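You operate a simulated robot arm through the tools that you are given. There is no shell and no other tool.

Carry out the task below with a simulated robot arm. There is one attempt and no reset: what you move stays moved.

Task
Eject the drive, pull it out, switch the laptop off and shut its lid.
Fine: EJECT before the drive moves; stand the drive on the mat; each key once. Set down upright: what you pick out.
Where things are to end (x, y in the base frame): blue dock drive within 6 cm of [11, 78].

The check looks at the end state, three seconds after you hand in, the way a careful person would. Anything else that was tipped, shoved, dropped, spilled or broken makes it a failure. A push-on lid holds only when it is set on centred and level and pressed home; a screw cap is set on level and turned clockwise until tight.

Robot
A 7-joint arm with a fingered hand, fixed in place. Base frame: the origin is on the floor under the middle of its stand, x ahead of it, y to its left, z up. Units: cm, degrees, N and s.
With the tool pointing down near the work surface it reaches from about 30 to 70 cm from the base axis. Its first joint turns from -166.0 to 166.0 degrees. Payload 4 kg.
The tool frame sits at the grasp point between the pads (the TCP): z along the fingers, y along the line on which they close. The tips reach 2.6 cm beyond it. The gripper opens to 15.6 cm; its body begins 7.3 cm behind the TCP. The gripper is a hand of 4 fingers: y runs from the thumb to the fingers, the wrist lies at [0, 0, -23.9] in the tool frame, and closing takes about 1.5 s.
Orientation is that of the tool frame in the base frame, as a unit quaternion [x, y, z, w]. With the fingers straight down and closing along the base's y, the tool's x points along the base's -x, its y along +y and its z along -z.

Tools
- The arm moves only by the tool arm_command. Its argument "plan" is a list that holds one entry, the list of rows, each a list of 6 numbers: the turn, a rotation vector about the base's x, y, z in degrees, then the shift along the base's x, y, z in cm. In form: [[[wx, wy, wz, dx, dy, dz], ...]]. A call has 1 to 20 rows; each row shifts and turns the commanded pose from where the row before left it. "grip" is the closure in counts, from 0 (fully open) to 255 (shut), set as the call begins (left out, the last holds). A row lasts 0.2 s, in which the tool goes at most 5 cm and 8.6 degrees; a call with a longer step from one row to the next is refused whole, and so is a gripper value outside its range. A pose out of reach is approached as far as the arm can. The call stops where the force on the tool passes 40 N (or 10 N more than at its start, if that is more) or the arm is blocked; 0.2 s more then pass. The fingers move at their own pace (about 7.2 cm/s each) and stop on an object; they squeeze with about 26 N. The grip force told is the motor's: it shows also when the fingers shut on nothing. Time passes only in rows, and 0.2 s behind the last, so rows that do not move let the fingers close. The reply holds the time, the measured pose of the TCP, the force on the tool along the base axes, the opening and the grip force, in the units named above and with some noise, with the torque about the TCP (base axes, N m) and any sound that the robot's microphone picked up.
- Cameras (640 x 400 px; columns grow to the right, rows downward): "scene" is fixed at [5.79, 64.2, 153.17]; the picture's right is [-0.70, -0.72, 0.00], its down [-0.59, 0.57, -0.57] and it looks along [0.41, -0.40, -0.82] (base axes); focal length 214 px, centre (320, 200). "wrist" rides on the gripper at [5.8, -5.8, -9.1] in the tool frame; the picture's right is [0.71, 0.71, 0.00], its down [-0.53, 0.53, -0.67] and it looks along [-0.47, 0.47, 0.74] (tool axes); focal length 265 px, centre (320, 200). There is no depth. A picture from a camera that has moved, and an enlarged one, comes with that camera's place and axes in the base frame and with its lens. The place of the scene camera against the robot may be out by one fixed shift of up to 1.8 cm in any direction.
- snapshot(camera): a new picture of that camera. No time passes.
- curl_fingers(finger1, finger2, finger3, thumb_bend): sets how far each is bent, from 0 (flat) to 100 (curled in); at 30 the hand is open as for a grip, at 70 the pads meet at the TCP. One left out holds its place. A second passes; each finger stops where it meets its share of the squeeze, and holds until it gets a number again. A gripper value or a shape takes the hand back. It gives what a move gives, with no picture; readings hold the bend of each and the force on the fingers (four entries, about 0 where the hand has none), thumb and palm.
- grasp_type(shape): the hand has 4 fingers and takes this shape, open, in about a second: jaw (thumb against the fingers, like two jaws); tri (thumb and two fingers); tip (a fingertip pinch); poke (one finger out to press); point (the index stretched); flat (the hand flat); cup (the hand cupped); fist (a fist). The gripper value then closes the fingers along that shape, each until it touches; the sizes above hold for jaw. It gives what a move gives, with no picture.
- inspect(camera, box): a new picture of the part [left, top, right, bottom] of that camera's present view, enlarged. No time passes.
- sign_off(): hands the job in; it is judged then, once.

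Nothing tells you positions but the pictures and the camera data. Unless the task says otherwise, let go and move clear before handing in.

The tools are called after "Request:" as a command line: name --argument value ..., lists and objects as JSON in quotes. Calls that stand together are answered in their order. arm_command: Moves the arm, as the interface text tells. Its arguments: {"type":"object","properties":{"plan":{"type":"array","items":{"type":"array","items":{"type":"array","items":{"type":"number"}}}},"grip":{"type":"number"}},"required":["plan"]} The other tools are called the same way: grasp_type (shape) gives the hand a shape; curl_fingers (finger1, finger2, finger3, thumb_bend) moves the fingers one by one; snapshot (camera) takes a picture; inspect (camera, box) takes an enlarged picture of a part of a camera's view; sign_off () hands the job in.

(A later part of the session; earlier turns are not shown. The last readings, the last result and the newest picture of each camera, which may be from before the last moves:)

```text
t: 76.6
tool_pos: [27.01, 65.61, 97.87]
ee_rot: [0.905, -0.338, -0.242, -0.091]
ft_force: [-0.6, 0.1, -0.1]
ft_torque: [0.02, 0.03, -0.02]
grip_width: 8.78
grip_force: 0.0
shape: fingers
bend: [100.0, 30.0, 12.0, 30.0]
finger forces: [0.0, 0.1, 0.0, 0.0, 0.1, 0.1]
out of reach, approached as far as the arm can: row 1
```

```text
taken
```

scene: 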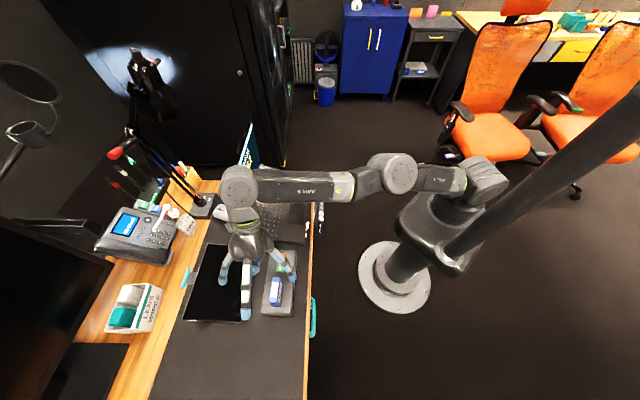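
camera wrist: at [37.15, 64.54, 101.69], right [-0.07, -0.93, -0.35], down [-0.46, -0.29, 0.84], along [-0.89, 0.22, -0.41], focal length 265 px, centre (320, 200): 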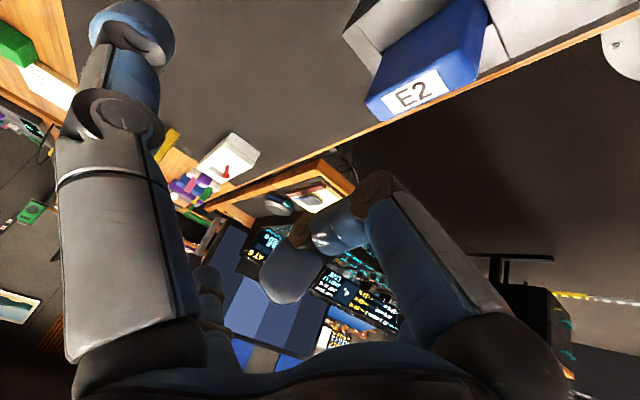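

Request:
arm_command --plan '[[[0, 0, -4, 0, 0, 0], [0, 0, 0, -0.3, -0.5, 0], [0, 0, 0, 0, 0, 0]]]'

Request:
arm_command --plan '[[[0, 0, -4, 0, 0, 0], [0, 0, 0, -0.3, -0.5, 0], [0, 0, 0, 0, 0, 0]]]'

```text
t: 77.4
tool_pos: [27.14, 66.24, 97.95]
ee_rot: [0.892, -0.37, -0.238, -0.099]
ft_force: [0.1, 0.2, -0.9]
ft_torque: [-0.02, 0.02, -0.02]
grip_width: 8.77
grip_force: 0.0
shape: fingers
bend: [100.0, 30.0, 12.0, 30.0]
finger forces: [0.1, 0.1, 0.0, 0.0, 0.0, 0.0]
out of reach, approached as far as the arm can: row 1, 2
```

```text
t: 78.2
tool_pos: [27.51, 66.96, 98.16]
ee_rot: [0.879, -0.401, -0.235, -0.107]
ft_force: [-0.1, 0.4, -0.2]
ft_torque: [0.01, 0.01, 0.0]
grip_width: 8.78
grip_force: 0.0
shape: fingers
bend: [100.0, 30.0, 12.0, 30.0]
finger forces: [0.0, 0.0, 0.0, 0.0, 0.0, 0.0]
out of reach, approached as far as the arm can: row 1, 2
```

The arm is almost fully stretched here, which makes inward motion hard to solve. Lowering slightly shortens the stretch, so I'll try that and then move inward.

Request:
arm_command --plan '[[[0, 0, 0, 0, 0, -0.8], [0, 0, 0, 0, 0, -0.8], [0, 0, 0, 0, 0, -0.8], [0, 0, 0, 0, 0, -0.8], [0, 0, 0, 0, 0, 0]]]'

Request:
arm_command --plan '[[[0, 0, 0, -0.8, -1.5, 0], [0, 0, 0, 0, 0, 0]]]'

```text
t: 79.4
tool_pos: [27.98, 67.48, 95.11]
ee_rot: [0.879, -0.401, -0.235, -0.107]
ft_force: [0.4, 0.2, -0.2]
ft_torque: [0.03, -0.01, 0.01]
grip_width: 8.78
grip_force: 0.0
shape: fingers
bend: [100.0, 30.0, 12.0, 30.0]
finger forces: [0.0, 0.0, 0.0, 0.0, 0.1, 0.1]
out of reach, approached as far as the arm can: row 2, 4
```

```text
t: 80.0
tool_pos: [28.0, 67.49, 95.28]
ee_rot: [0.879, -0.401, -0.234, -0.108]
ft_force: [-0.3, 0.2, -0.4]
ft_torque: [-0.03, 0.01, 0.02]
grip_width: 8.79
grip_force: 0.1
shape: fingers
bend: [100.0, 30.0, 12.0, 30.0]
finger forces: [0.0, 0.0, 0.0, 0.0, 0.0, 0.0]
out of reach, approached as far as the arm can: row 1
```

The arm behaves as if the elbow is locked straight. Moving to the left should make it bend again, so I'll do that first and then try inward.

Request:
arm_command --plan '[[[0, 0, 0, -1.0, 0.6, 0], [0, 0, 0, -1.0, 0.5, 0], [0, 0, 0, -1.0, 0.5, 0], [0, 0, 0, -1.0, 0.4, 0], [0, 0, 0, -0.8, 0.0, 0], [0, 0, 0, -0.8, -0.4, 0], [0, 0, 0, -0.6, -0.6, 0], [0, 0, 0, 0, 0, 0]]]'

Request:
snapshot --camera "scene"

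```text
t: 81.8
tool_pos: [22.56, 70.19, 95.81]
ee_rot: [0.879, -0.401, -0.234, -0.108]
ft_force: [-0.4, 0.3, 0.3]
ft_torque: [0.0, 0.01, 0.01]
grip_width: 8.79
grip_force: 0.0
shape: fingers
bend: [100.0, 30.0, 12.0, 30.0]
finger forces: [0.0, 0.1, 0.0, 0.0, 0.1, 0.0]
out of reach, approached as far as the arm can: row 5, 6, 7
```

```text
taken
```

scene: 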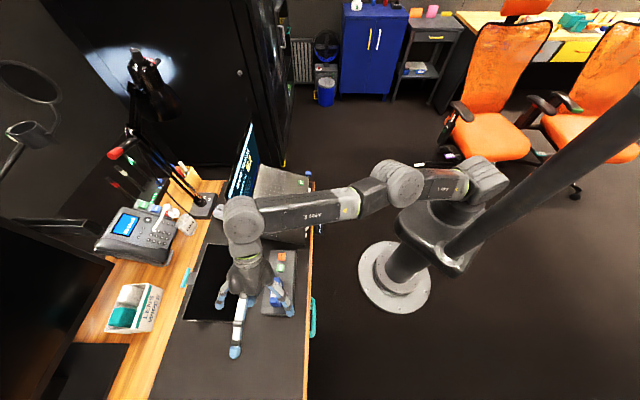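

The arm is at full stretch, where an inward step needs a large elbow bend. I'll try very small inward steps first, growing gradually.

Request:
arm_command --plan '[[[0, 0, 0, -0.025, -0.045, 0], [0, 0, 0, -0.025, -0.045, 0], [0, 0, 0, -0.025, -0.045, 0], [0, 0, 0, -0.025, -0.045, 0], [0, 0, 0, -0.05, -0.09, 0], [0, 0, 0, -0.05, -0.09, 0], [0, 0, 0, -0.05, -0.09, 0], [0, 0, 0, -0.1, -0.18, 0], [0, 0, 0, -0.1, -0.18, 0], [0, 0, 0, -0.1, -0.18, 0], [0, 0, 0, -0.15, -0.25, 0], [0, 0, 0, -0.15, -0.25, 0], [0, 0, 0, -0.15, -0.25, 0], [0, 0, 0, 0, 0, 0]]]'

```text
t: 84.8
tool_pos: [22.35, 70.23, 95.94]
ee_rot: [0.879, -0.401, -0.235, -0.107]
ft_force: [-0.4, -0.2, -1.6]
ft_torque: [0.04, -0.01, 0.01]
grip_width: 8.77
grip_force: 0.1
shape: fingers
bend: [100.0, 30.0, 12.0, 30.0]
finger forces: [0.1, 0.0, 0.1, 0.0, 0.0, 0.0]
out of reach, approached as far as the arm can: row 6, 9, 11, 12
```

The data fit a wrist held on a 70 cm sphere about the shoulder at z ≈ 102, so the arm is fully straight. I'll try one larger inward step combined with leftward motion to make the elbow bend; the space here is free.

Request:
arm_command --plan '[[[0, 0, 0, -3.0, -3.0, 0], [0, 0, 0, 0, 0, 0], [0, 0, 0, 0, 0, 0]]]'

```text
t: 85.6
tool_pos: [20.8, 70.79, 96.84]
ee_rot: [0.879, -0.401, -0.235, -0.106]
ft_force: [-0.3, -0.7, 0.1]
ft_torque: [-0.03, -0.02, 0.01]
grip_width: 8.78
grip_force: 0.0
shape: fingers
bend: [100.0, 30.0, 12.0, 30.0]
finger forces: [0.1, 0.0, 0.1, 0.1, 0.1, 0.0]
out of reach, approached as far as the arm can: row 1
```

The elbow was bending to the left and down before, so moving the wrist right and up should fold it again. I'll sweep that way, back over the dock and rising, with clear space.

Request:
arm_command --plan '[[[0, 0, 0, 0.6, -0.9, 0.8], [0, 0, 0, 1.0, -1.6, 1.2], [0, 0, 0, 1.0, -1.7, 1.2], [0, 0, 0, 1.0, -1.7, 1.2], [0, 0, 0, 1.0, -1.7, 1.2], [0, 0, 0, 1.0, -1.7, 1.2], [0, 0, 0, 1.0, -1.7, 1.2], [0, 0, 0, 1.0, -1.7, 1.2], [0, 0, 0, 1.0, -1.7, 1.2], [0, 0, 0, 1.0, -1.7, 1.2], [0, 0, 0, 0, 0, 0]]]'

Request:
snapshot --camera "scene"

```text
t: 88.0
tool_pos: [32.67, 58.23, 110.07]
ee_rot: [0.879, -0.401, -0.235, -0.106]
ft_force: [0.0, -0.8, -0.1]
ft_torque: [-0.02, 0.01, 0.0]
grip_width: 8.79
grip_force: 0.1
shape: fingers
bend: [100.0, 30.0, 12.0, 30.0]
finger forces: [0.1, 0.0, 0.1, 0.1, 0.1, 0.0]
out of reach, approached as far as the arm can: row 2, 3, 4, 5, 6, 7, 8, 9
```

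```text
taken
```

scene: 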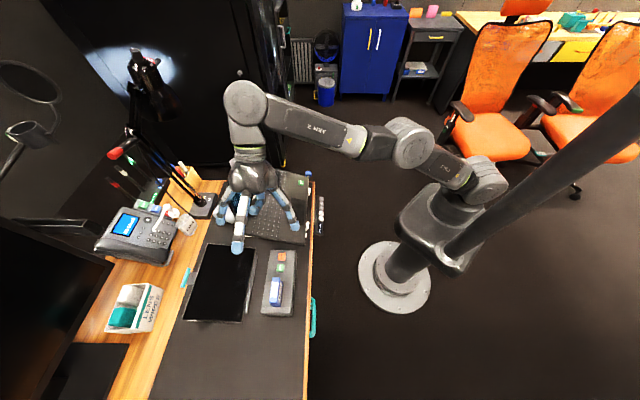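

The last step was no longer flagged. I'll continue the sweep a bit further with an inward component.

Request:
arm_command --plan '[[[0, 0, 0, 0.5, -1.5, 0.8], [0, 0, 0, 0.5, -1.6, 0.8], [0, 0, 0, 0.5, -1.6, 0.8], [0, 0, 0, 0.5, -1.6, 0.8], [0, 0, 0, 0.3, -1.6, 0.8], [0, 0, 0, 0.3, -1.6, 0.5], [0, 0, 0, 0, -1.5, 0.3], [0, 0, 0, 0, -1.5, 0], [0, 0, 0, 0, -1.2, 0], [0, 0, 0, 0, 0, 0]]]'

Request:
snapshot --camera "scene"

```text
t: 90.2
tool_pos: [36.77, 50.81, 115.74]
ee_rot: [0.879, -0.4, -0.235, -0.11]
ft_force: [0.0, 0.7, -0.3]
ft_torque: [0.02, 0.01, 0.0]
grip_width: 8.79
grip_force: 0.0
shape: fingers
bend: [100.0, 30.0, 12.0, 30.0]
finger forces: [0.1, 0.0, 0.0, 0.0, 0.0, 0.0]
out of reach, approached as far as the arm can: row 1, 2, 3, 4, 5, 6, 7, 8, 9
```

```text
taken
```

scene: 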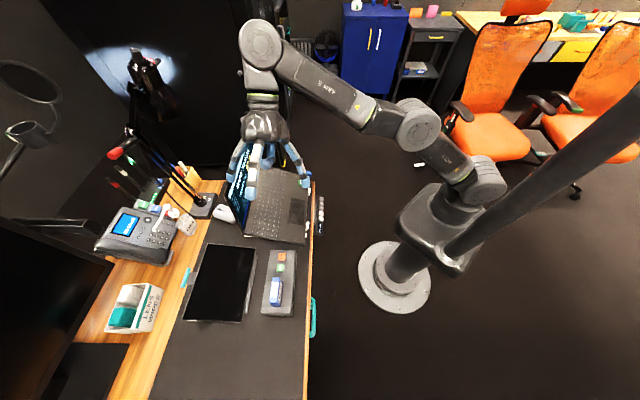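

Still fully straight. I'll try the other diagonal: left-up first, then right-down, each with a slight inward component.

Request:
arm_command --plan '[[[0, 0, 0, -1.2, 0.6, 1.0], [0, 0, 0, -1.2, 0.6, 1.0], [0, 0, 0, -1.2, 0.6, 1.0], [0, 0, 0, -1.2, 0.6, 1.0], [0, 0, 0, -1.2, 0.6, 1.0], [0, 0, 0, -1.2, 0.6, 1.0], [0, 0, 0, -1.2, 0.0, 1.0], [0, 0, 0, 0, 0, 0]]]'

Request:
arm_command --plan '[[[0, 0, 0, 0.8, -1.5, -0.5], [0, 0, 0, 0.8, -1.5, -0.7], [0, 0, 0, 0.8, -1.5, -0.7], [0, 0, 0, 0.8, -1.5, -0.7], [0, 0, 0, 0.8, -1.5, -0.7], [0, 0, 0, 0.8, -1.5, -0.7], [0, 0, 0, 0.8, -1.5, -0.7], [0, 0, 0, 0, 0, 0]]]'

```text
t: 92.0
tool_pos: [28.0, 52.58, 122.78]
ee_rot: [0.879, -0.401, -0.235, -0.108]
ft_force: [0.3, 0.1, 0.3]
ft_torque: [0.0, 0.01, 0.0]
grip_width: 8.79
grip_force: 0.1
shape: fingers
bend: [100.0, 30.0, 12.0, 30.0]
finger forces: [0.0, 0.0, 0.1, 0.1, 0.0, 0.0]
out of reach, approached as far as the arm can: row 1, 2, 3, 5, 7
```

```text
t: 93.8
tool_pos: [28.5, 51.97, 123.07]
ee_rot: [0.879, -0.401, -0.234, -0.107]
ft_force: [0.0, -0.1, -0.4]
ft_torque: [0.03, 0.0, -0.01]
grip_width: 8.79
grip_force: 0.0
shape: fingers
bend: [100.0, 30.0, 12.0, 30.0]
finger forces: [0.0, 0.0, 0.0, 0.1, 0.0, 0.0]
out of reach, approached as far as the arm can: row 1, 2, 3, 4, 5, 6, 7
```

Pure shifts don't bend the elbow. Tilting the hand about a horizontal axis through the wrist should force the elbow to share the motion, so I'll try a 40° tilt here, high above everything.

Request:
arm_command --plan '[[[-6.08, 5.2, 0, -1.885, -2.203, -0.05], [-6.08, 5.2, 0, -1.87, -2.183, 0.36], [-6.08, 5.2, 0, -1.82, -2.126, 0.76], [-6.08, 5.2, 0, -1.735, -2.025, 1.14], [-6.08, 5.2, 0, -1.616, -1.885, 1.49], [0, 0, 0, 0, 0, 0], [0, 0, 0, -0.5, -0.6, -0.6], [0, 0, 0, -0.5, -0.6, -0.6], [0, 0, 0, 0, 0, 0]]]'

Request:
snapshot --camera "scene"

```text
t: 95.8
tool_pos: [27.22, 44.31, 121.86]
ee_rot: [0.87, -0.419, -0.259, -0.026]
ft_force: [-0.7, -0.2, 0.5]
ft_torque: [0.01, 0.01, 0.04]
grip_width: 8.78
grip_force: 0.0
shape: fingers
bend: [100.0, 30.0, 12.0, 30.0]
finger forces: [0.0, 0.1, 0.1, 0.0, 0.0, 0.1]
out of reach, approached as far as the arm can: row 1, 2, 3, 4, 5
```

```text
taken
```

scene: 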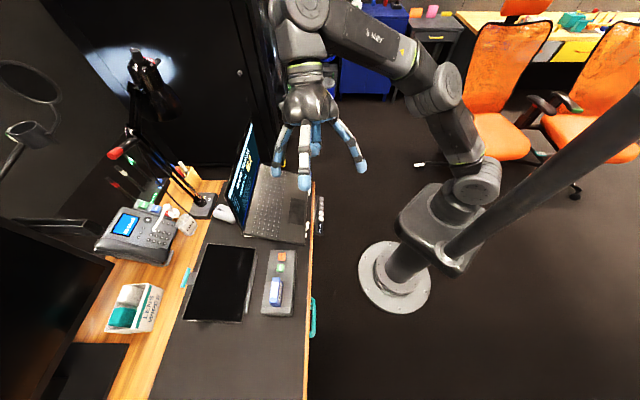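

The elbow is bent again and now lies on the right-hand upper side, away from the mast. I'll set a 40° roll with the thumb on the far side, which keeps the wrist well inside reach, and go above the drive.

Request:
arm_command --plan '[[[5.0, 0.17, 0.94, 0, 0, 0], [5.0, 0.17, 0.94, 0, 0, 0], [5.0, 0.17, 0.94, 0, 0, 0], [0, 0, 0, -0.14, 1.24, -1.56], [0, 0, 0, -0.14, 1.24, -1.56], [0, 0, 0, -0.14, 1.24, -1.56], [0, 0, 0, -0.14, 1.24, -1.56], [0, 0, 0, -0.14, 1.24, -1.56], [0, 0, 0, -0.14, 1.24, -1.56], [0, 0, 0, -0.14, 1.24, -1.56], [0, 0, 0, -0.14, 1.24, -1.56], [0, 0, 0, -0.14, 1.24, -1.56], [0, 0, 0, -0.14, 1.24, -1.56], [0, 0, 0, -0.14, 1.24, -1.56], [0, 0, 0, 0, 0, 0]]]'

Request:
snapshot --camera "scene"

```text
t: 99.0
tool_pos: [27.63, 61.33, 106.86]
ee_rot: [0.868, -0.36, -0.317, -0.132]
ft_force: [-0.2, 0.2, 0.2]
ft_torque: [0.02, 0.03, -0.01]
grip_width: 8.78
grip_force: 0.1
shape: fingers
bend: [100.0, 30.0, 12.0, 30.0]
finger forces: [0.1, 0.1, 0.0, 0.0, 0.0, 0.1]
out of reach, approached as far as the arm can: row 1, 2, 3
```

```text
taken
```

scene: 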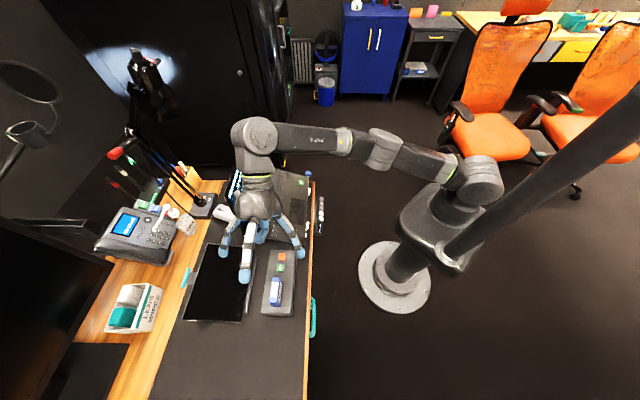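

That puts the hand near the drive with the elbow still bent. I'll move to about 10 cm above the drive's gripping height.

Request:
arm_command --plan '[[[0, 0, 0, -0.43, 0.48, -1.64], [0, 0, 0, -0.43, 0.48, -1.64], [0, 0, 0, -0.43, 0.48, -1.64], [0, 0, 0, -0.43, 0.48, -1.64], [0, 0, 0, -0.43, 0.48, -1.64], [0, 0, 0, -0.43, 0.48, -1.64], [0, 0, 0, 0, 0, 0]]]'

Request:
snapshot --camera "wrist"

Request:
inspect --camera "scene" --box '[210, 200, 340, 330]'

```text
t: 100.6
tool_pos: [24.92, 64.36, 97.35]
ee_rot: [0.868, -0.36, -0.317, -0.131]
ft_force: [0.6, 0.1, 0.3]
ft_torque: [0.0, -0.02, 0.02]
grip_width: 8.81
grip_force: 0.0
shape: fingers
bend: [100.0, 30.0, 12.0, 30.0]
finger forces: [0.0, 0.0, 0.0, 0.0, 0.1, 0.1]
```

```text
taken
camera wrist: at [36.38, 61.04, 100.65], right [-0.12, -0.88, -0.46], down [-0.35, -0.39, 0.85], along [-0.93, 0.26, -0.27], focal length 265 px, centre (320, 200)
```

wrist: 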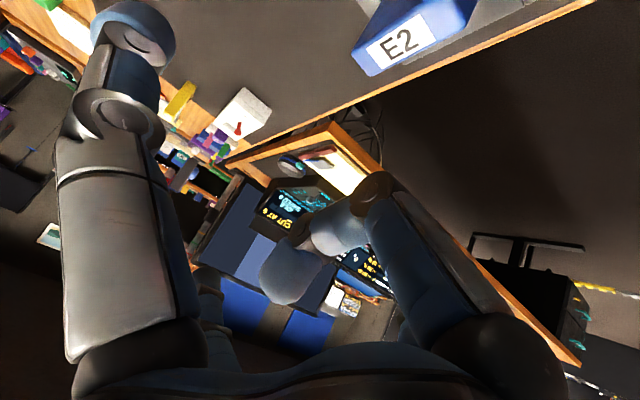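

```text
3.08 times, centred on (275, 265) of scene
camera zoom: at [5.79, 64.2, 153.17], right [-0.7, -0.72, 0.0], down [-0.59, 0.57, -0.57], along [0.41, -0.4, -0.82], focal length 660 px, centre (458, 0)
```

zoom: 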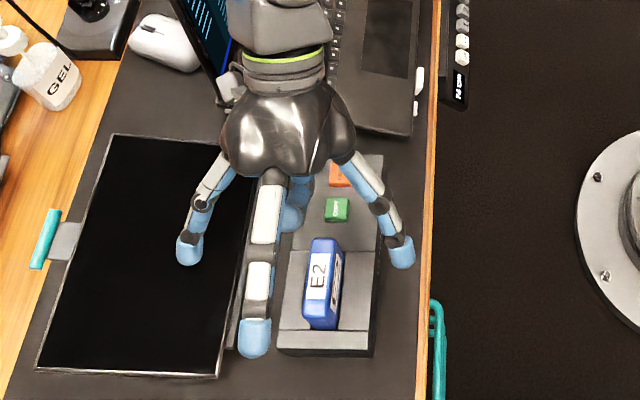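

The drive's corners match my estimate to within a few millimetres. I'll lower toward the grip height in steps, watching the force.

Request:
arm_command --plan '[[[0, 0, 0, 0.05, -0.06, -1.0], [0, 0, 0, 0.05, -0.06, -1.2], [0, 0, 0, 0.04, -0.05, -1.2], [0, 0, 0, 0.04, -0.05, -1.2], [0, 0, 0, 0.04, -0.04, -1.2], [0, 0, 0, 0, 0, -1.2], [0, 0, 0, 0, 0, -0.8], [0, 0, 0, 0, 0, -0.6], [0, 0, 0, 0, 0, 0]]]'

Request:
snapshot --camera "wrist"

Request:
inspect --camera "scene" --box '[230, 220, 330, 320]'

```text
t: 102.6
tool_pos: [25.43, 64.09, 88.78]
ee_rot: [0.868, -0.359, -0.317, -0.131]
ft_force: [0.3, 0.6, 0.1]
ft_torque: [0.03, -0.02, 0.03]
grip_width: 8.76
grip_force: 0.1
shape: fingers
bend: [100.0, 30.0, 12.0, 30.0]
finger forces: [0.0, 0.1, 0.0, 0.0, 0.0, 0.0]
```

```text
taken
camera wrist: at [36.87, 60.85, 92.14], right [-0.12, -0.88, -0.46], down [-0.35, -0.39, 0.85], along [-0.93, 0.26, -0.27], focal length 265 px, centre (320, 200)
```

wrist: 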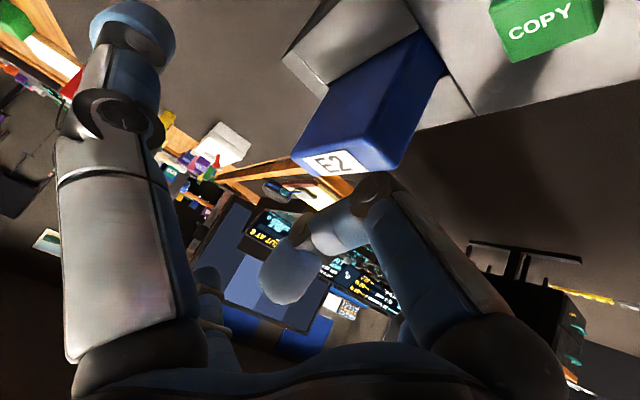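

```text
4.00 times, centred on (280, 270) of scene
camera zoom: at [5.79, 64.2, 153.17], right [-0.7, -0.72, 0.0], down [-0.59, 0.57, -0.57], along [0.41, -0.4, -0.82], focal length 858 px, centre (480, -80)
```

zoom: 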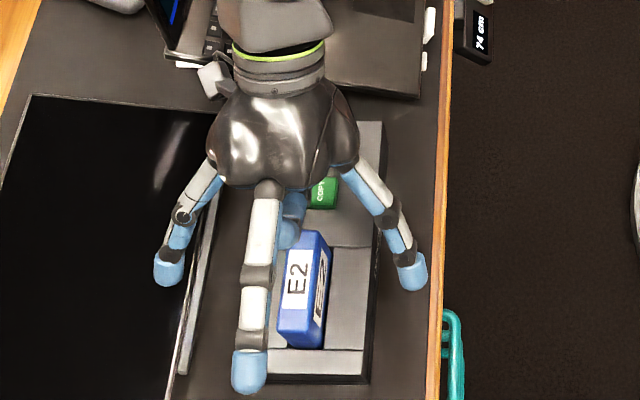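

Alignment looks good and the drive's top is confirmed at z ≈ 86.5. I'll lower the last bit so the fingertips straddle the drive's upper part.

Request:
arm_command --plan '[[[0, 0, 0, -0.1, 0, -0.35], [0, 0, 0, -0.1, 0, -0.35], [0, 0, 0, 0, 0, -0.35], [0, 0, 0, 0, 0, -0.35], [0, 0, 0, 0, 0, -0.35], [0, 0, 0, 0, 0, 0]]]'

Request:
snapshot --camera "wrist"

Request:
inspect --camera "scene" --box '[230, 220, 330, 320]'

```text
t: 104.0
tool_pos: [25.05, 63.93, 86.97]
ee_rot: [0.868, -0.359, -0.317, -0.13]
ft_force: [0.7, 1.0, -0.2]
ft_torque: [0.01, -0.01, 0.0]
grip_width: 8.78
grip_force: 0.0
shape: fingers
bend: [100.0, 30.0, 12.0, 30.0]
finger forces: [0.0, 0.1, 0.0, 0.0, 0.0, 0.0]
```

```text
taken
camera wrist: at [36.54, 60.73, 90.35], right [-0.12, -0.88, -0.46], down [-0.35, -0.39, 0.85], along [-0.93, 0.26, -0.27], focal length 265 px, centre (320, 200)
```

wrist: 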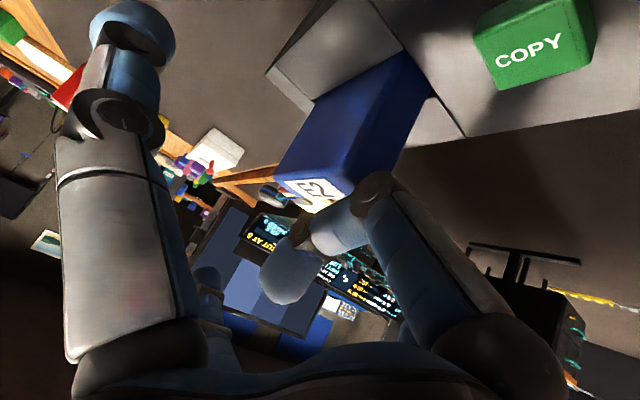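

```text
4.00 times, centred on (280, 270) of scene
camera zoom: at [5.79, 64.2, 153.17], right [-0.7, -0.72, 0.0], down [-0.59, 0.57, -0.57], along [0.41, -0.4, -0.82], focal length 858 px, centre (480, -80)
```

zoom: 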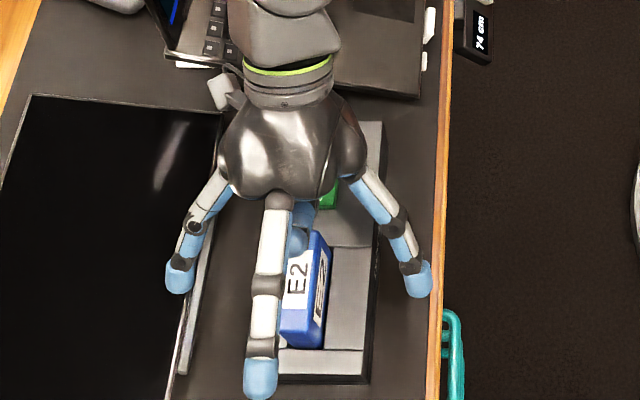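

No contact so far, and the drive sits between thumb and finger 2. I'll close those two digits on it.

Request:
curl_fingers --finger2 75 --thumb_bend 75

Request:
snapshot --camera "wrist"

Request:
inspect --camera "scene" --box '[230, 220, 330, 320]'

```text
t: 105.0
tool_pos: [25.04, 63.93, 86.96]
ee_rot: [0.868, -0.359, -0.316, -0.131]
ft_force: [1.2, 0.9, -0.9]
ft_torque: [-0.03, 0.03, 0.04]
grip_width: 4.51
grip_force: 9.9
shape: fingers
bend: [100.0, 63.0, 12.0, 68.0]
finger forces: [0.0, 9.6, 0.0, 0.0, 9.8, 0.0]
```

```text
taken
camera wrist: at [36.53, 60.73, 90.36], right [-0.12, -0.88, -0.46], down [-0.35, -0.39, 0.85], along [-0.93, 0.26, -0.27], focal length 265 px, centre (320, 200)
```

wrist: 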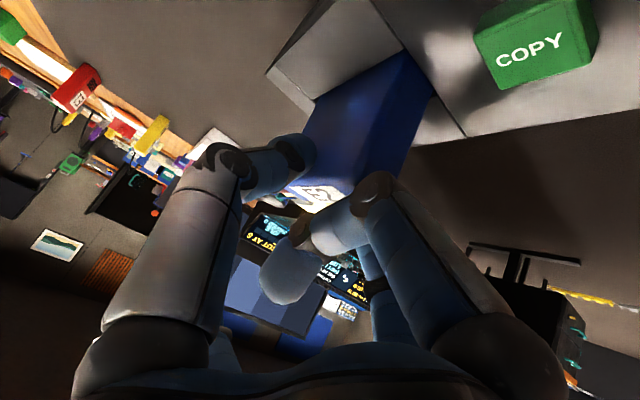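

```text
4.00 times, centred on (280, 270) of scene
camera zoom: at [5.79, 64.2, 153.17], right [-0.7, -0.72, 0.0], down [-0.59, 0.57, -0.57], along [0.41, -0.4, -0.82], focal length 858 px, centre (480, -80)
```

zoom: 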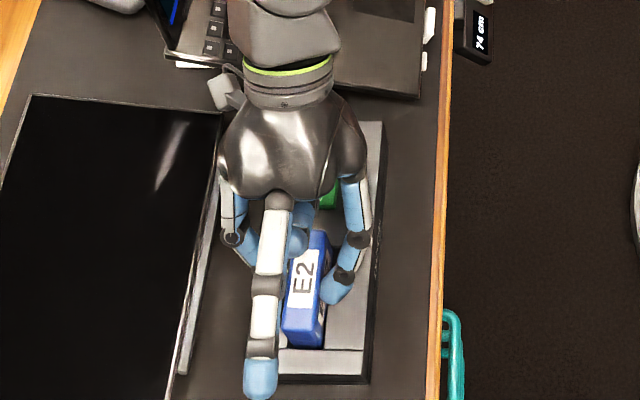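

The drive is held with about 10 N from each side. I'll lift slowly straight up and check that it comes along.

Request:
arm_command --plan '[[[0, 0, 0, 0, 0, 0.3], [0, 0, 0, 0, 0, 0.4], [0, 0, 0, 0, 0, 0.4], [0, 0, 0, 0, 0, 0.5], [0, 0, 0, 0, 0, 0.5], [0, 0, 0, 0, 0, 0.5], [0, 0, 0, 0, 0, 0]]]'

Request:
snapshot --camera "wrist"

Request:
inspect --camera "scene" --box '[230, 220, 330, 320]'

```text
t: 106.6
tool_pos: [24.89, 63.85, 89.57]
ee_rot: [0.868, -0.359, -0.316, -0.131]
ft_force: [-0.9, -0.6, -0.8]
ft_torque: [-0.05, 0.02, 0.02]
grip_width: 4.47
grip_force: 9.2
shape: fingers
bend: [100.0, 63.0, 12.0, 68.0]
finger forces: [0.0, 9.8, 0.0, 0.0, 9.3, 0.0]
```

```text
taken
camera wrist: at [36.42, 60.7, 92.91], right [-0.12, -0.88, -0.46], down [-0.35, -0.39, 0.85], along [-0.93, 0.26, -0.27], focal length 265 px, centre (320, 200)
```

wrist: 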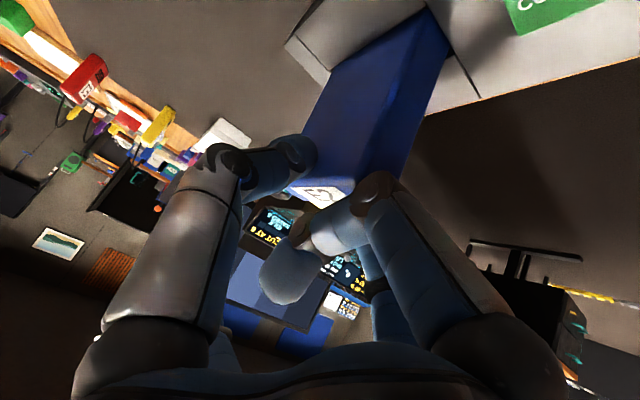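

```text
4.00 times, centred on (280, 270) of scene
camera zoom: at [5.79, 64.2, 153.17], right [-0.7, -0.72, 0.0], down [-0.59, 0.57, -0.57], along [0.41, -0.4, -0.82], focal length 858 px, centre (480, -80)
```

zoom: 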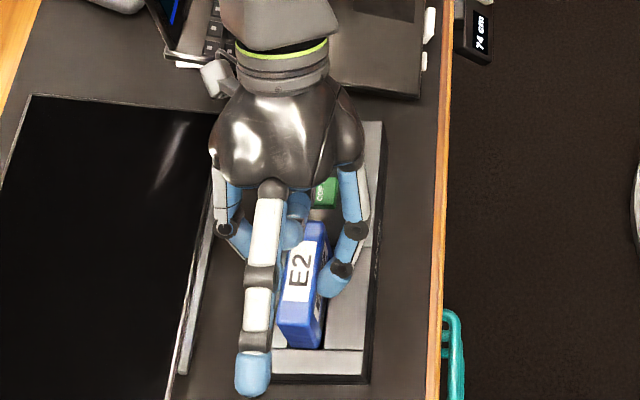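

The drive is coming up with the hand and no resistance. I'll continue lifting until it is fully clear of the dock.

Request:
arm_command --plan '[[[0, 0, 0, 0, 0, 0.6], [0, 0, 0, 0, 0, 0.8], [0, 0, 0, 0, 0, 0.8], [0, 0, 0, 0, 0, 0.8], [0, 0, 0, 0, 0, 0.8], [0, 0, 0, 0, 0, 0.8], [0, 0, 0, 0, 0, 0.8], [0, 0, 0, 0, 0, 0.8], [0, 0, 0, 0, 0, 0.6], [0, 0, 0, 0, 0, 0]]]'

Request:
snapshot --camera "wrist"

Request:
inspect --camera "scene" --box '[230, 200, 330, 320]'

```text
t: 108.8
tool_pos: [24.99, 64.06, 96.39]
ee_rot: [0.868, -0.36, -0.316, -0.131]
ft_force: [0.0, -0.2, -2.1]
ft_torque: [-0.02, -0.06, 0.02]
grip_width: 4.39
grip_force: 9.7
shape: fingers
bend: [100.0, 62.0, 12.0, 67.0]
finger forces: [0.0, 9.9, 0.1, 0.0, 9.8, 0.1]
```

```text
taken
camera wrist: at [36.48, 60.71, 99.73], right [-0.12, -0.88, -0.46], down [-0.35, -0.39, 0.85], along [-0.93, 0.26, -0.27], focal length 265 px, centre (320, 200)
```

wrist: 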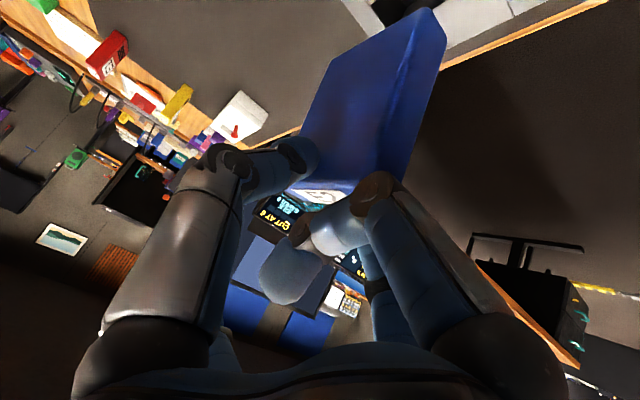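

```text
3.33 times, centred on (280, 260) of scene
camera zoom: at [5.79, 64.2, 153.17], right [-0.7, -0.72, 0.0], down [-0.59, 0.57, -0.57], along [0.41, -0.4, -0.82], focal length 715 px, centre (453, 0)
```

zoom: 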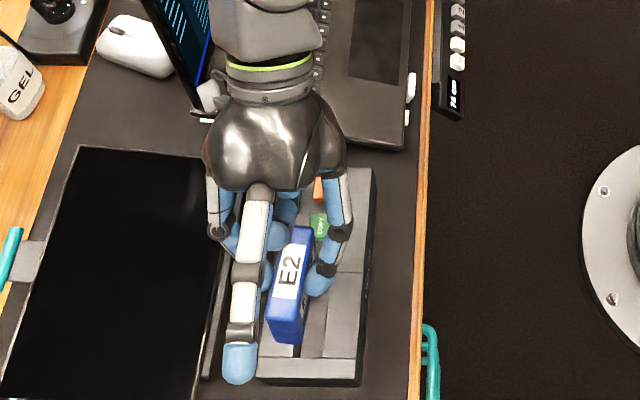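

The drive is out. I'll zoom in to check that it hangs upright and to estimate its height.

Request:
inspect --camera "wrist" --box '[270, 0, 470, 220]'

Request:
inspect --camera "scene" --box '[255, 250, 315, 315]'

```text
1.82 times, centred on (370, 110) of wrist
camera zoom: at [36.48, 60.71, 99.73], right [-0.12, -0.88, -0.46], down [-0.35, -0.39, 0.85], along [-0.93, 0.26, -0.27], focal length 483 px, centre (229, 364)
```

zoom: 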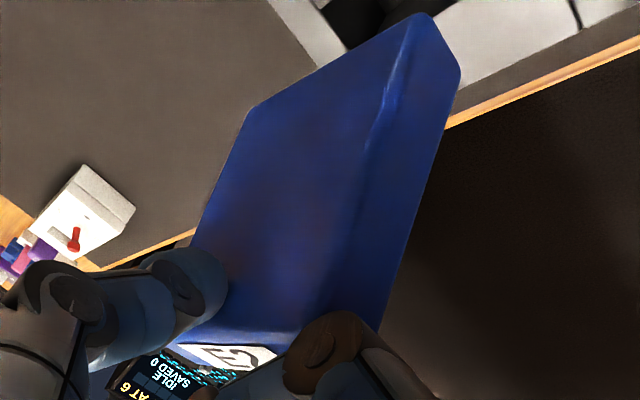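

```text
6.15 times, centred on (285, 282) of scene
camera zoom: at [5.79, 64.2, 153.17], right [-0.7, -0.72, 0.0], down [-0.59, 0.57, -0.57], along [0.41, -0.4, -0.82], focal length 1320 px, centre (535, -308)
```

zoom: 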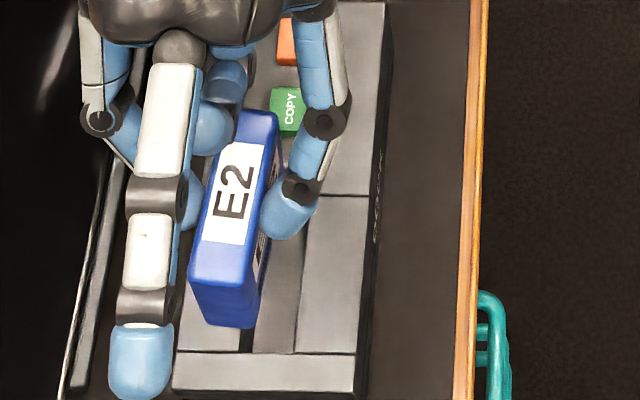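

The drive is clear of the dock, about 9.5 cm tall, but it leans roughly 9° in the grip with its top toward the robot. I'll yaw the hand 20°, which shortens the reach, carry the drive over to the set-down area at this height, and then correct the lean.

Request:
arm_command --plan '[[[0, 0, -3, 0, 0, 0.2], [0, 0, -4, 0, 0, 0.3], [0, 0, -4, 0, 0, 0.3], [0, 0, -4, 0, 0, 0.2], [0, 0, -5, 0, 0, 0], [0, 0, 0, -0.6, 0.5, 0], [0, 0, 0, -1.2, 0.95, 0], [0, 0, 0, -1.5, 1.15, 0], [0, 0, 0, -1.5, 1.15, 0], [0, 0, 0, -1.5, 1.15, 0], [0, 0, 0, -1.5, 1.15, 0], [0, 0, 0, -1.5, 1.15, 0], [0, 0, 0, -1.2, 0.95, 0], [0, 0, 0, -1.0, 0.8, 0], [0, 0, 0, -0.6, 0.5, 0], [0, 0, 0, 0, 0, 0]]]'

Request:
snapshot --camera "wrist"

Request:
snapshot --camera "scene"

```text
t: 112.2
tool_pos: [12.88, 73.52, 97.54]
ee_rot: [0.792, -0.505, -0.289, -0.184]
ft_force: [-0.1, -0.7, -1.9]
ft_torque: [-0.02, -0.01, 0.02]
grip_width: 4.36
grip_force: 9.6
shape: fingers
bend: [100.0, 62.0, 12.0, 68.0]
finger forces: [0.0, 9.9, 0.0, 0.1, 9.8, 0.0]
```

```text
taken
camera wrist: at [22.56, 66.54, 100.78], right [-0.41, -0.79, -0.46], down [-0.47, -0.25, 0.85], along [-0.78, 0.56, -0.27], focal length 265 px, centre (320, 200)
```

wrist: 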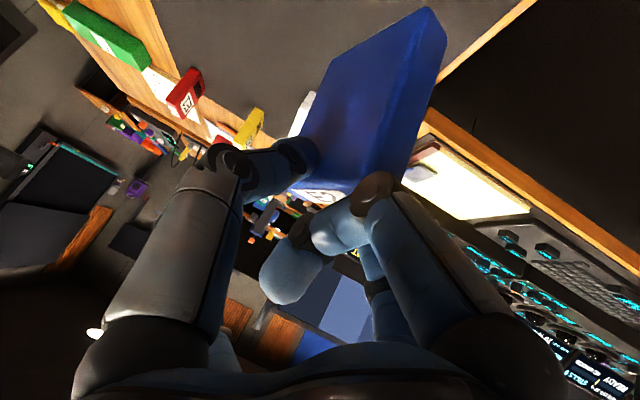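

```text
taken
```

scene: 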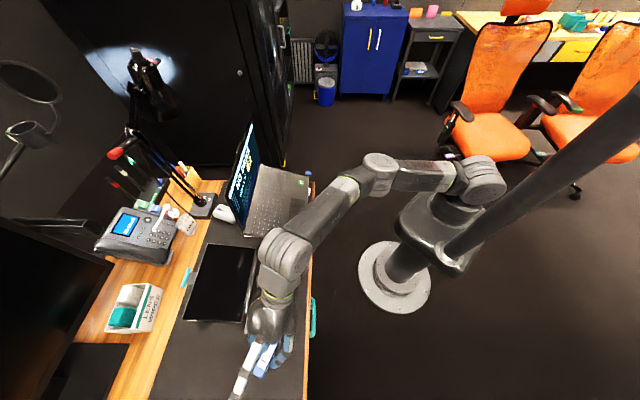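

The drive is over the set-down area, still firmly held. I'll zoom in on it to measure its lean accurately.

Request:
inspect --camera "wrist" --box '[280, 0, 460, 112]'

Request:
inspect --camera "wrist" --box '[280, 100, 460, 212]'

Request:
inspect --camera "scene" --box '[220, 300, 310, 400]'

```text
3.56 times, centred on (370, 56) of wrist
camera zoom: at [22.56, 66.54, 100.78], right [-0.41, -0.79, -0.46], down [-0.47, -0.25, 0.85], along [-0.78, 0.56, -0.27], focal length 944 px, centre (142, 712)
```

zoom: 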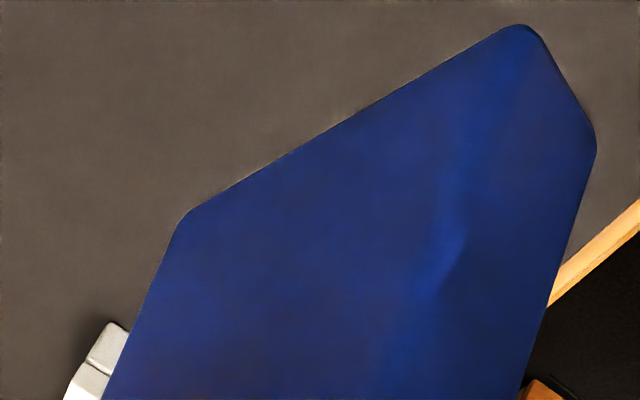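

```text
3.56 times, centred on (370, 156) of wrist
camera zoom: at [22.56, 66.54, 100.78], right [-0.41, -0.79, -0.46], down [-0.47, -0.25, 0.85], along [-0.78, 0.56, -0.27], focal length 944 px, centre (142, 356)
```

zoom: 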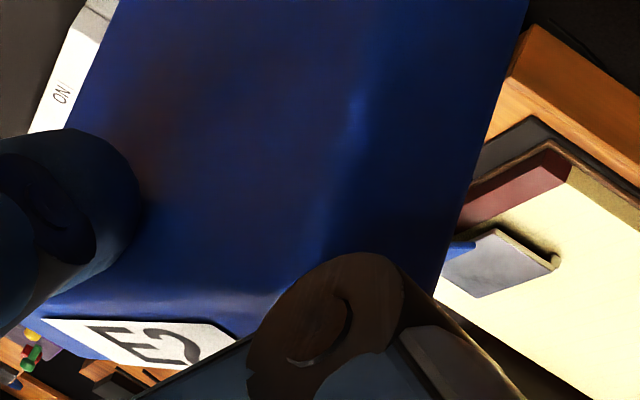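

```text
4.00 times, centred on (265, 350) of scene
camera zoom: at [5.79, 64.2, 153.17], right [-0.7, -0.72, 0.0], down [-0.59, 0.57, -0.57], along [0.41, -0.4, -0.82], focal length 858 px, centre (540, -400)
```

zoom: 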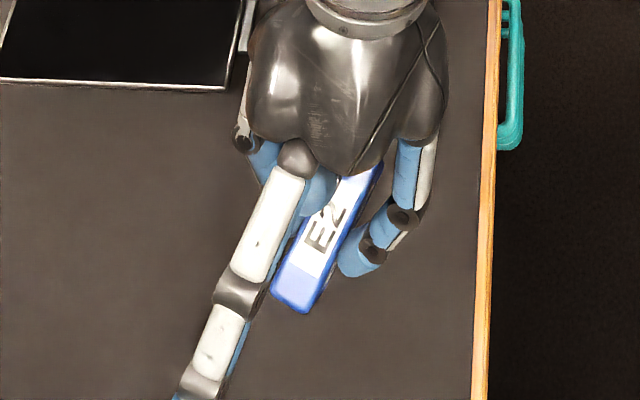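

Request:
inspect --camera "scene" --box '[280, 338, 320, 380]'

```text
9.52 times, centred on (300, 359) of scene
camera zoom: at [5.79, 64.2, 153.17], right [-0.7, -0.72, 0.0], down [-0.59, 0.57, -0.57], along [0.41, -0.4, -0.82], focal length 2043 px, centre (510, -1314)
```

zoom: 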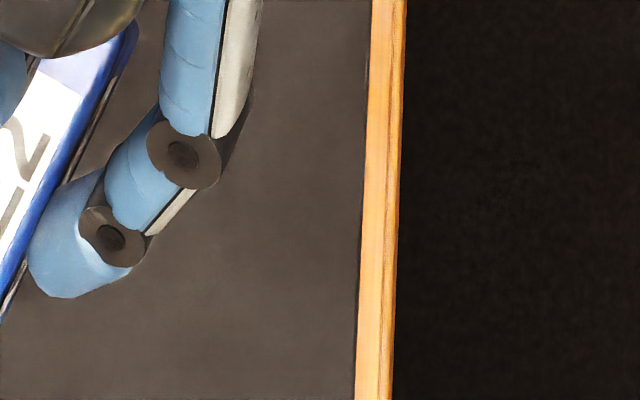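

Request:
inspect --camera "scene" --box '[272, 338, 322, 382]'

Request:
inspect --camera "scene" --box '[280, 335, 330, 385]'

```text
9.09 times, centred on (297, 360) of scene
camera zoom: at [5.79, 64.2, 153.17], right [-0.7, -0.72, 0.0], down [-0.59, 0.57, -0.57], along [0.41, -0.4, -0.82], focal length 1950 px, centre (529, -1254)
```

zoom: 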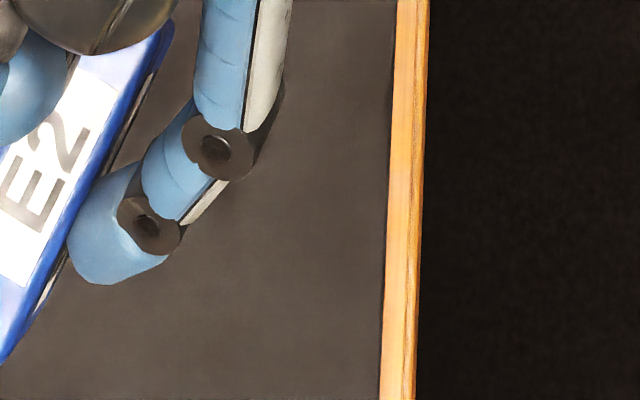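

```text
8.00 times, centred on (305, 360) of scene
camera zoom: at [5.79, 64.2, 153.17], right [-0.7, -0.72, 0.0], down [-0.59, 0.57, -0.57], along [0.41, -0.4, -0.82], focal length 1716 px, centre (440, -1080)
```

zoom: 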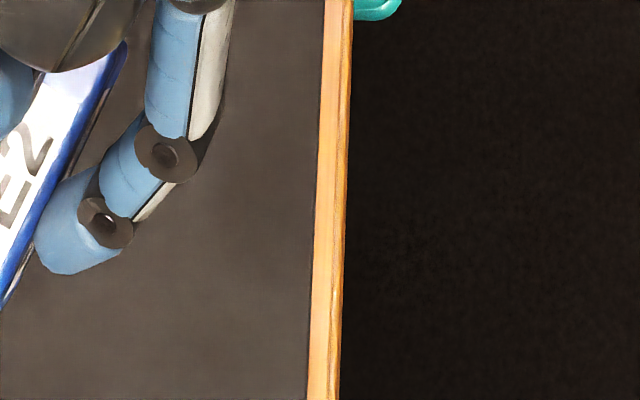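

The lean measures about 6° (top toward the robot), plus about 3° in the plane of the drive. I'll correct both with a small hand rotation and measure again.

Request:
arm_command --plan '[[[-1.7, 1.47, 0, 0, 0, 0], [-1.7, 1.47, 0, 0, 0, 0], [-1.7, 1.46, 0, 0, 0, 0], [0, 0, 0, 0, 0, 0], [0, 0, 0, 0, 0, 0]]]'

Request:
inspect --camera "scene" --box '[262, 335, 312, 385]'

Request:
inspect --camera "wrist" --box '[280, 0, 460, 212]'

```text
t: 113.4
tool_pos: [12.95, 73.44, 97.26]
ee_rot: [0.788, -0.524, -0.296, -0.128]
ft_force: [-0.3, -0.2, -1.6]
ft_torque: [-0.01, -0.02, 0.0]
grip_width: 4.4
grip_force: 10.6
shape: fingers
bend: [100.0, 62.0, 12.0, 67.0]
finger forces: [0.1, 9.9, 0.1, 0.0, 9.9, 0.1]
```

```text
8.00 times, centred on (287, 360) of scene
camera zoom: at [5.79, 64.2, 153.17], right [-0.7, -0.72, 0.0], down [-0.59, 0.57, -0.57], along [0.41, -0.4, -0.82], focal length 1716 px, centre (584, -1080)
```

zoom: 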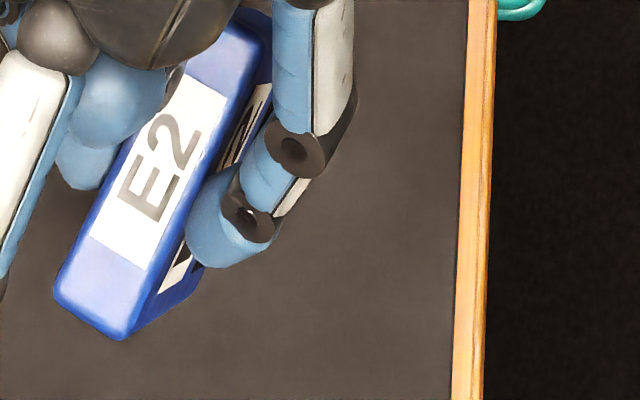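

```text
1.89 times, centred on (370, 106) of wrist
camera zoom: at [22.88, 66.73, 100.51], right [-0.44, -0.83, -0.35], down [-0.4, -0.17, 0.9], along [-0.8, 0.54, -0.25], focal length 501 px, centre (226, 377)
```

zoom: 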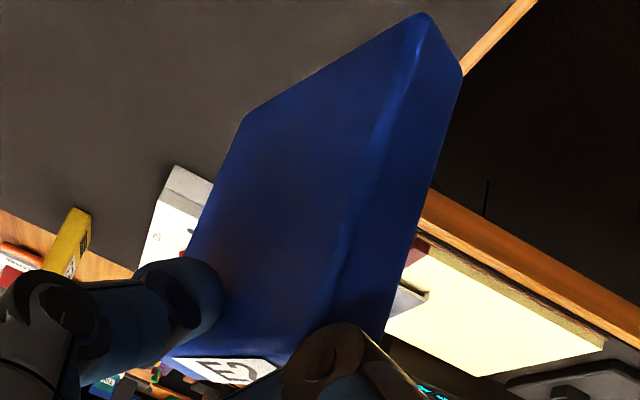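

The lean is much reduced, with about 1.5° left one way and a slight overcorrection of 2.4° in the plane of the drive. I'll fine-tune and look again.

Request:
arm_command --plan '[[[0.8, 1.25, 0, 0, 0, 0], [0.8, 1.25, 0, 0, 0, 0], [0, 0, 0, 0, 0, 0], [0, 0, 0, 0, 0, 0]]]'

Request:
inspect --camera "scene" --box '[262, 335, 312, 385]'

Request:
inspect --camera "wrist" --box '[280, 0, 460, 212]'

```text
t: 114.4
tool_pos: [12.84, 73.44, 97.35]
ee_rot: [0.779, -0.522, -0.321, -0.129]
ft_force: [0.3, 0.7, -1.3]
ft_torque: [0.03, -0.05, 0.0]
grip_width: 4.42
grip_force: 10.5
shape: fingers
bend: [100.0, 62.0, 12.0, 67.0]
finger forces: [0.0, 9.8, 0.0, 0.0, 9.9, 0.0]
```

```text
8.00 times, centred on (287, 360) of scene
camera zoom: at [5.79, 64.2, 153.17], right [-0.7, -0.72, 0.0], down [-0.59, 0.57, -0.57], along [0.41, -0.4, -0.82], focal length 1716 px, centre (584, -1080)
```

zoom: 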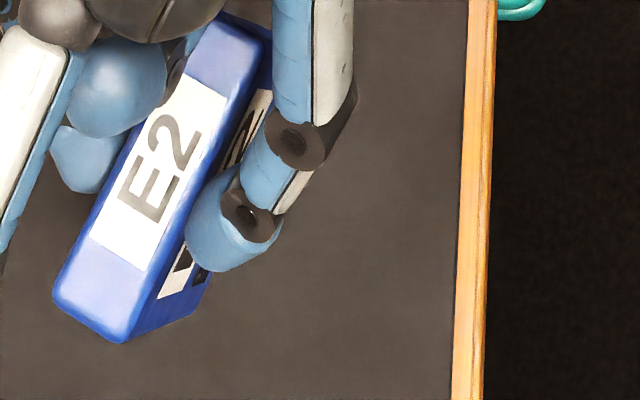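

```text
1.89 times, centred on (370, 106) of wrist
camera zoom: at [23.0, 66.63, 99.91], right [-0.46, -0.82, -0.35], down [-0.36, -0.19, 0.91], along [-0.81, 0.55, -0.2], focal length 501 px, centre (226, 377)
```

zoom: 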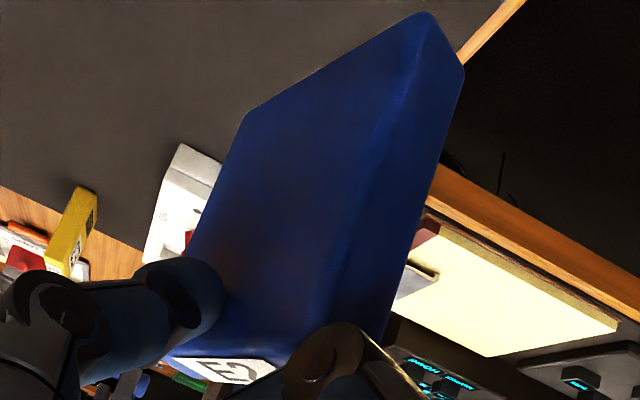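

The drive is now upright to within about a degree. I'll lower it toward the mat, shifting slightly closer to the target on the way.

Request:
arm_command --plan '[[[0, 0, 0, -0.06, 0.18, -0.8], [0, 0, 0, -0.06, 0.19, -1.3], [0, 0, 0, -0.06, 0.19, -1.3], [0, 0, 0, -0.06, 0.19, -1.3], [0, 0, 0, -0.06, 0.19, -1.3], [0, 0, 0, -0.06, 0.19, -1.3], [0, 0, 0, -0.06, 0.19, -1.3], [0, 0, 0, -0.06, 0.18, -1.0], [0, 0, 0, 0, 0, -0.6], [0, 0, 0, 0, 0, 0]]]'

Request:
inspect --camera "scene" --box '[230, 330, 320, 400]'

Request:
snapshot --camera "wrist"

```text
t: 116.6
tool_pos: [12.51, 74.8, 87.21]
ee_rot: [0.78, -0.522, -0.32, -0.128]
ft_force: [0.1, -0.7, -1.6]
ft_torque: [-0.03, -0.02, -0.01]
grip_width: 4.39
grip_force: 9.5
shape: fingers
bend: [100.0, 62.0, 12.0, 67.0]
finger forces: [0.0, 9.9, 0.0, 0.1, 9.9, 0.1]
```

```text
5.71 times, centred on (275, 365) of scene
camera zoom: at [5.79, 64.2, 153.17], right [-0.7, -0.72, 0.0], down [-0.59, 0.57, -0.57], along [0.41, -0.4, -0.82], focal length 1226 px, centre (577, -743)
```

zoom: 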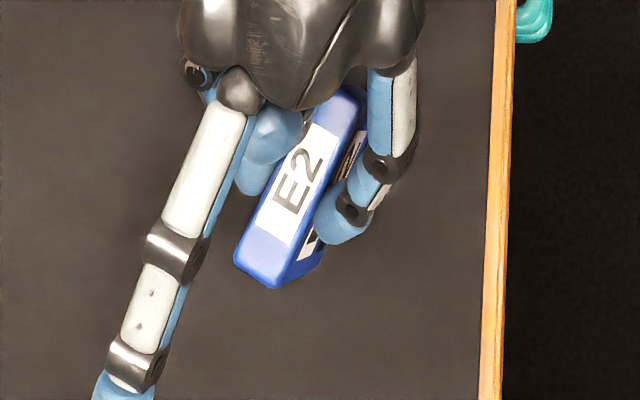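

```text
taken
camera wrist: at [22.61, 68.17, 89.81], right [-0.46, -0.82, -0.35], down [-0.36, -0.19, 0.91], along [-0.81, 0.55, -0.2], focal length 265 px, centre (320, 200)
```

wrist: 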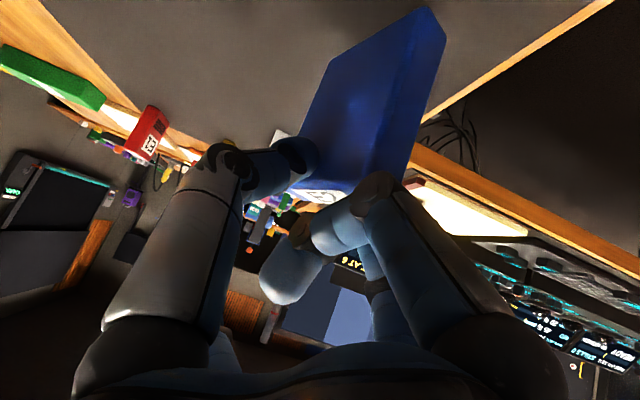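

The drive is about 3 cm above the mat and stable. I'll lower slowly and watch for contact.

Request:
arm_command --plan '[[[0, 0, 0, 0, 0, -0.4], [0, 0, 0, 0, 0, -0.4], [0, 0, 0, 0, 0, -0.4], [0, 0, 0, 0, 0, -0.3], [0, 0, 0, 0, 0, -0.3], [0, 0, 0, 0, 0, 0]]]'

Request:
arm_command --plan '[[[0, 0, 0, 0, 0, -0.2], [0, 0, 0, 0, 0, -0.2], [0, 0, 0, 0, 0, 0]]]'

Request:
arm_command --plan '[[[0, 0, 0, 0, 0, -0.15], [0, 0, 0, 0, 0, -0.15], [0, 0, 0, 0, 0, 0]]]'

```text
t: 118.0
tool_pos: [12.53, 74.97, 85.47]
ee_rot: [0.78, -0.522, -0.321, -0.128]
ft_force: [-0.2, 0.2, -1.0]
ft_torque: [-0.02, -0.02, 0.01]
grip_width: 4.38
grip_force: 10.1
shape: fingers
bend: [100.0, 62.0, 12.0, 67.0]
finger forces: [0.0, 9.9, 0.0, 0.0, 9.9, 0.0]
```

```text
t: 118.8
tool_pos: [12.45, 75.02, 85.06]
ee_rot: [0.779, -0.522, -0.321, -0.129]
ft_force: [-0.6, 0.5, -2.4]
ft_torque: [-0.02, -0.03, -0.01]
grip_width: 4.39
grip_force: 10.2
shape: fingers
bend: [100.0, 62.0, 12.0, 67.0]
finger forces: [0.1, 10.0, 0.0, 0.0, 9.9, 0.0]
```

```text
t: 119.6
tool_pos: [12.51, 75.0, 84.69]
ee_rot: [0.78, -0.522, -0.32, -0.128]
ft_force: [0.0, 0.0, -1.2]
ft_torque: [0.0, -0.06, -0.02]
grip_width: 4.37
grip_force: 10.2
shape: fingers
bend: [100.0, 62.0, 12.0, 67.0]
finger forces: [0.0, 9.9, 0.0, 0.0, 9.9, 0.0]
```

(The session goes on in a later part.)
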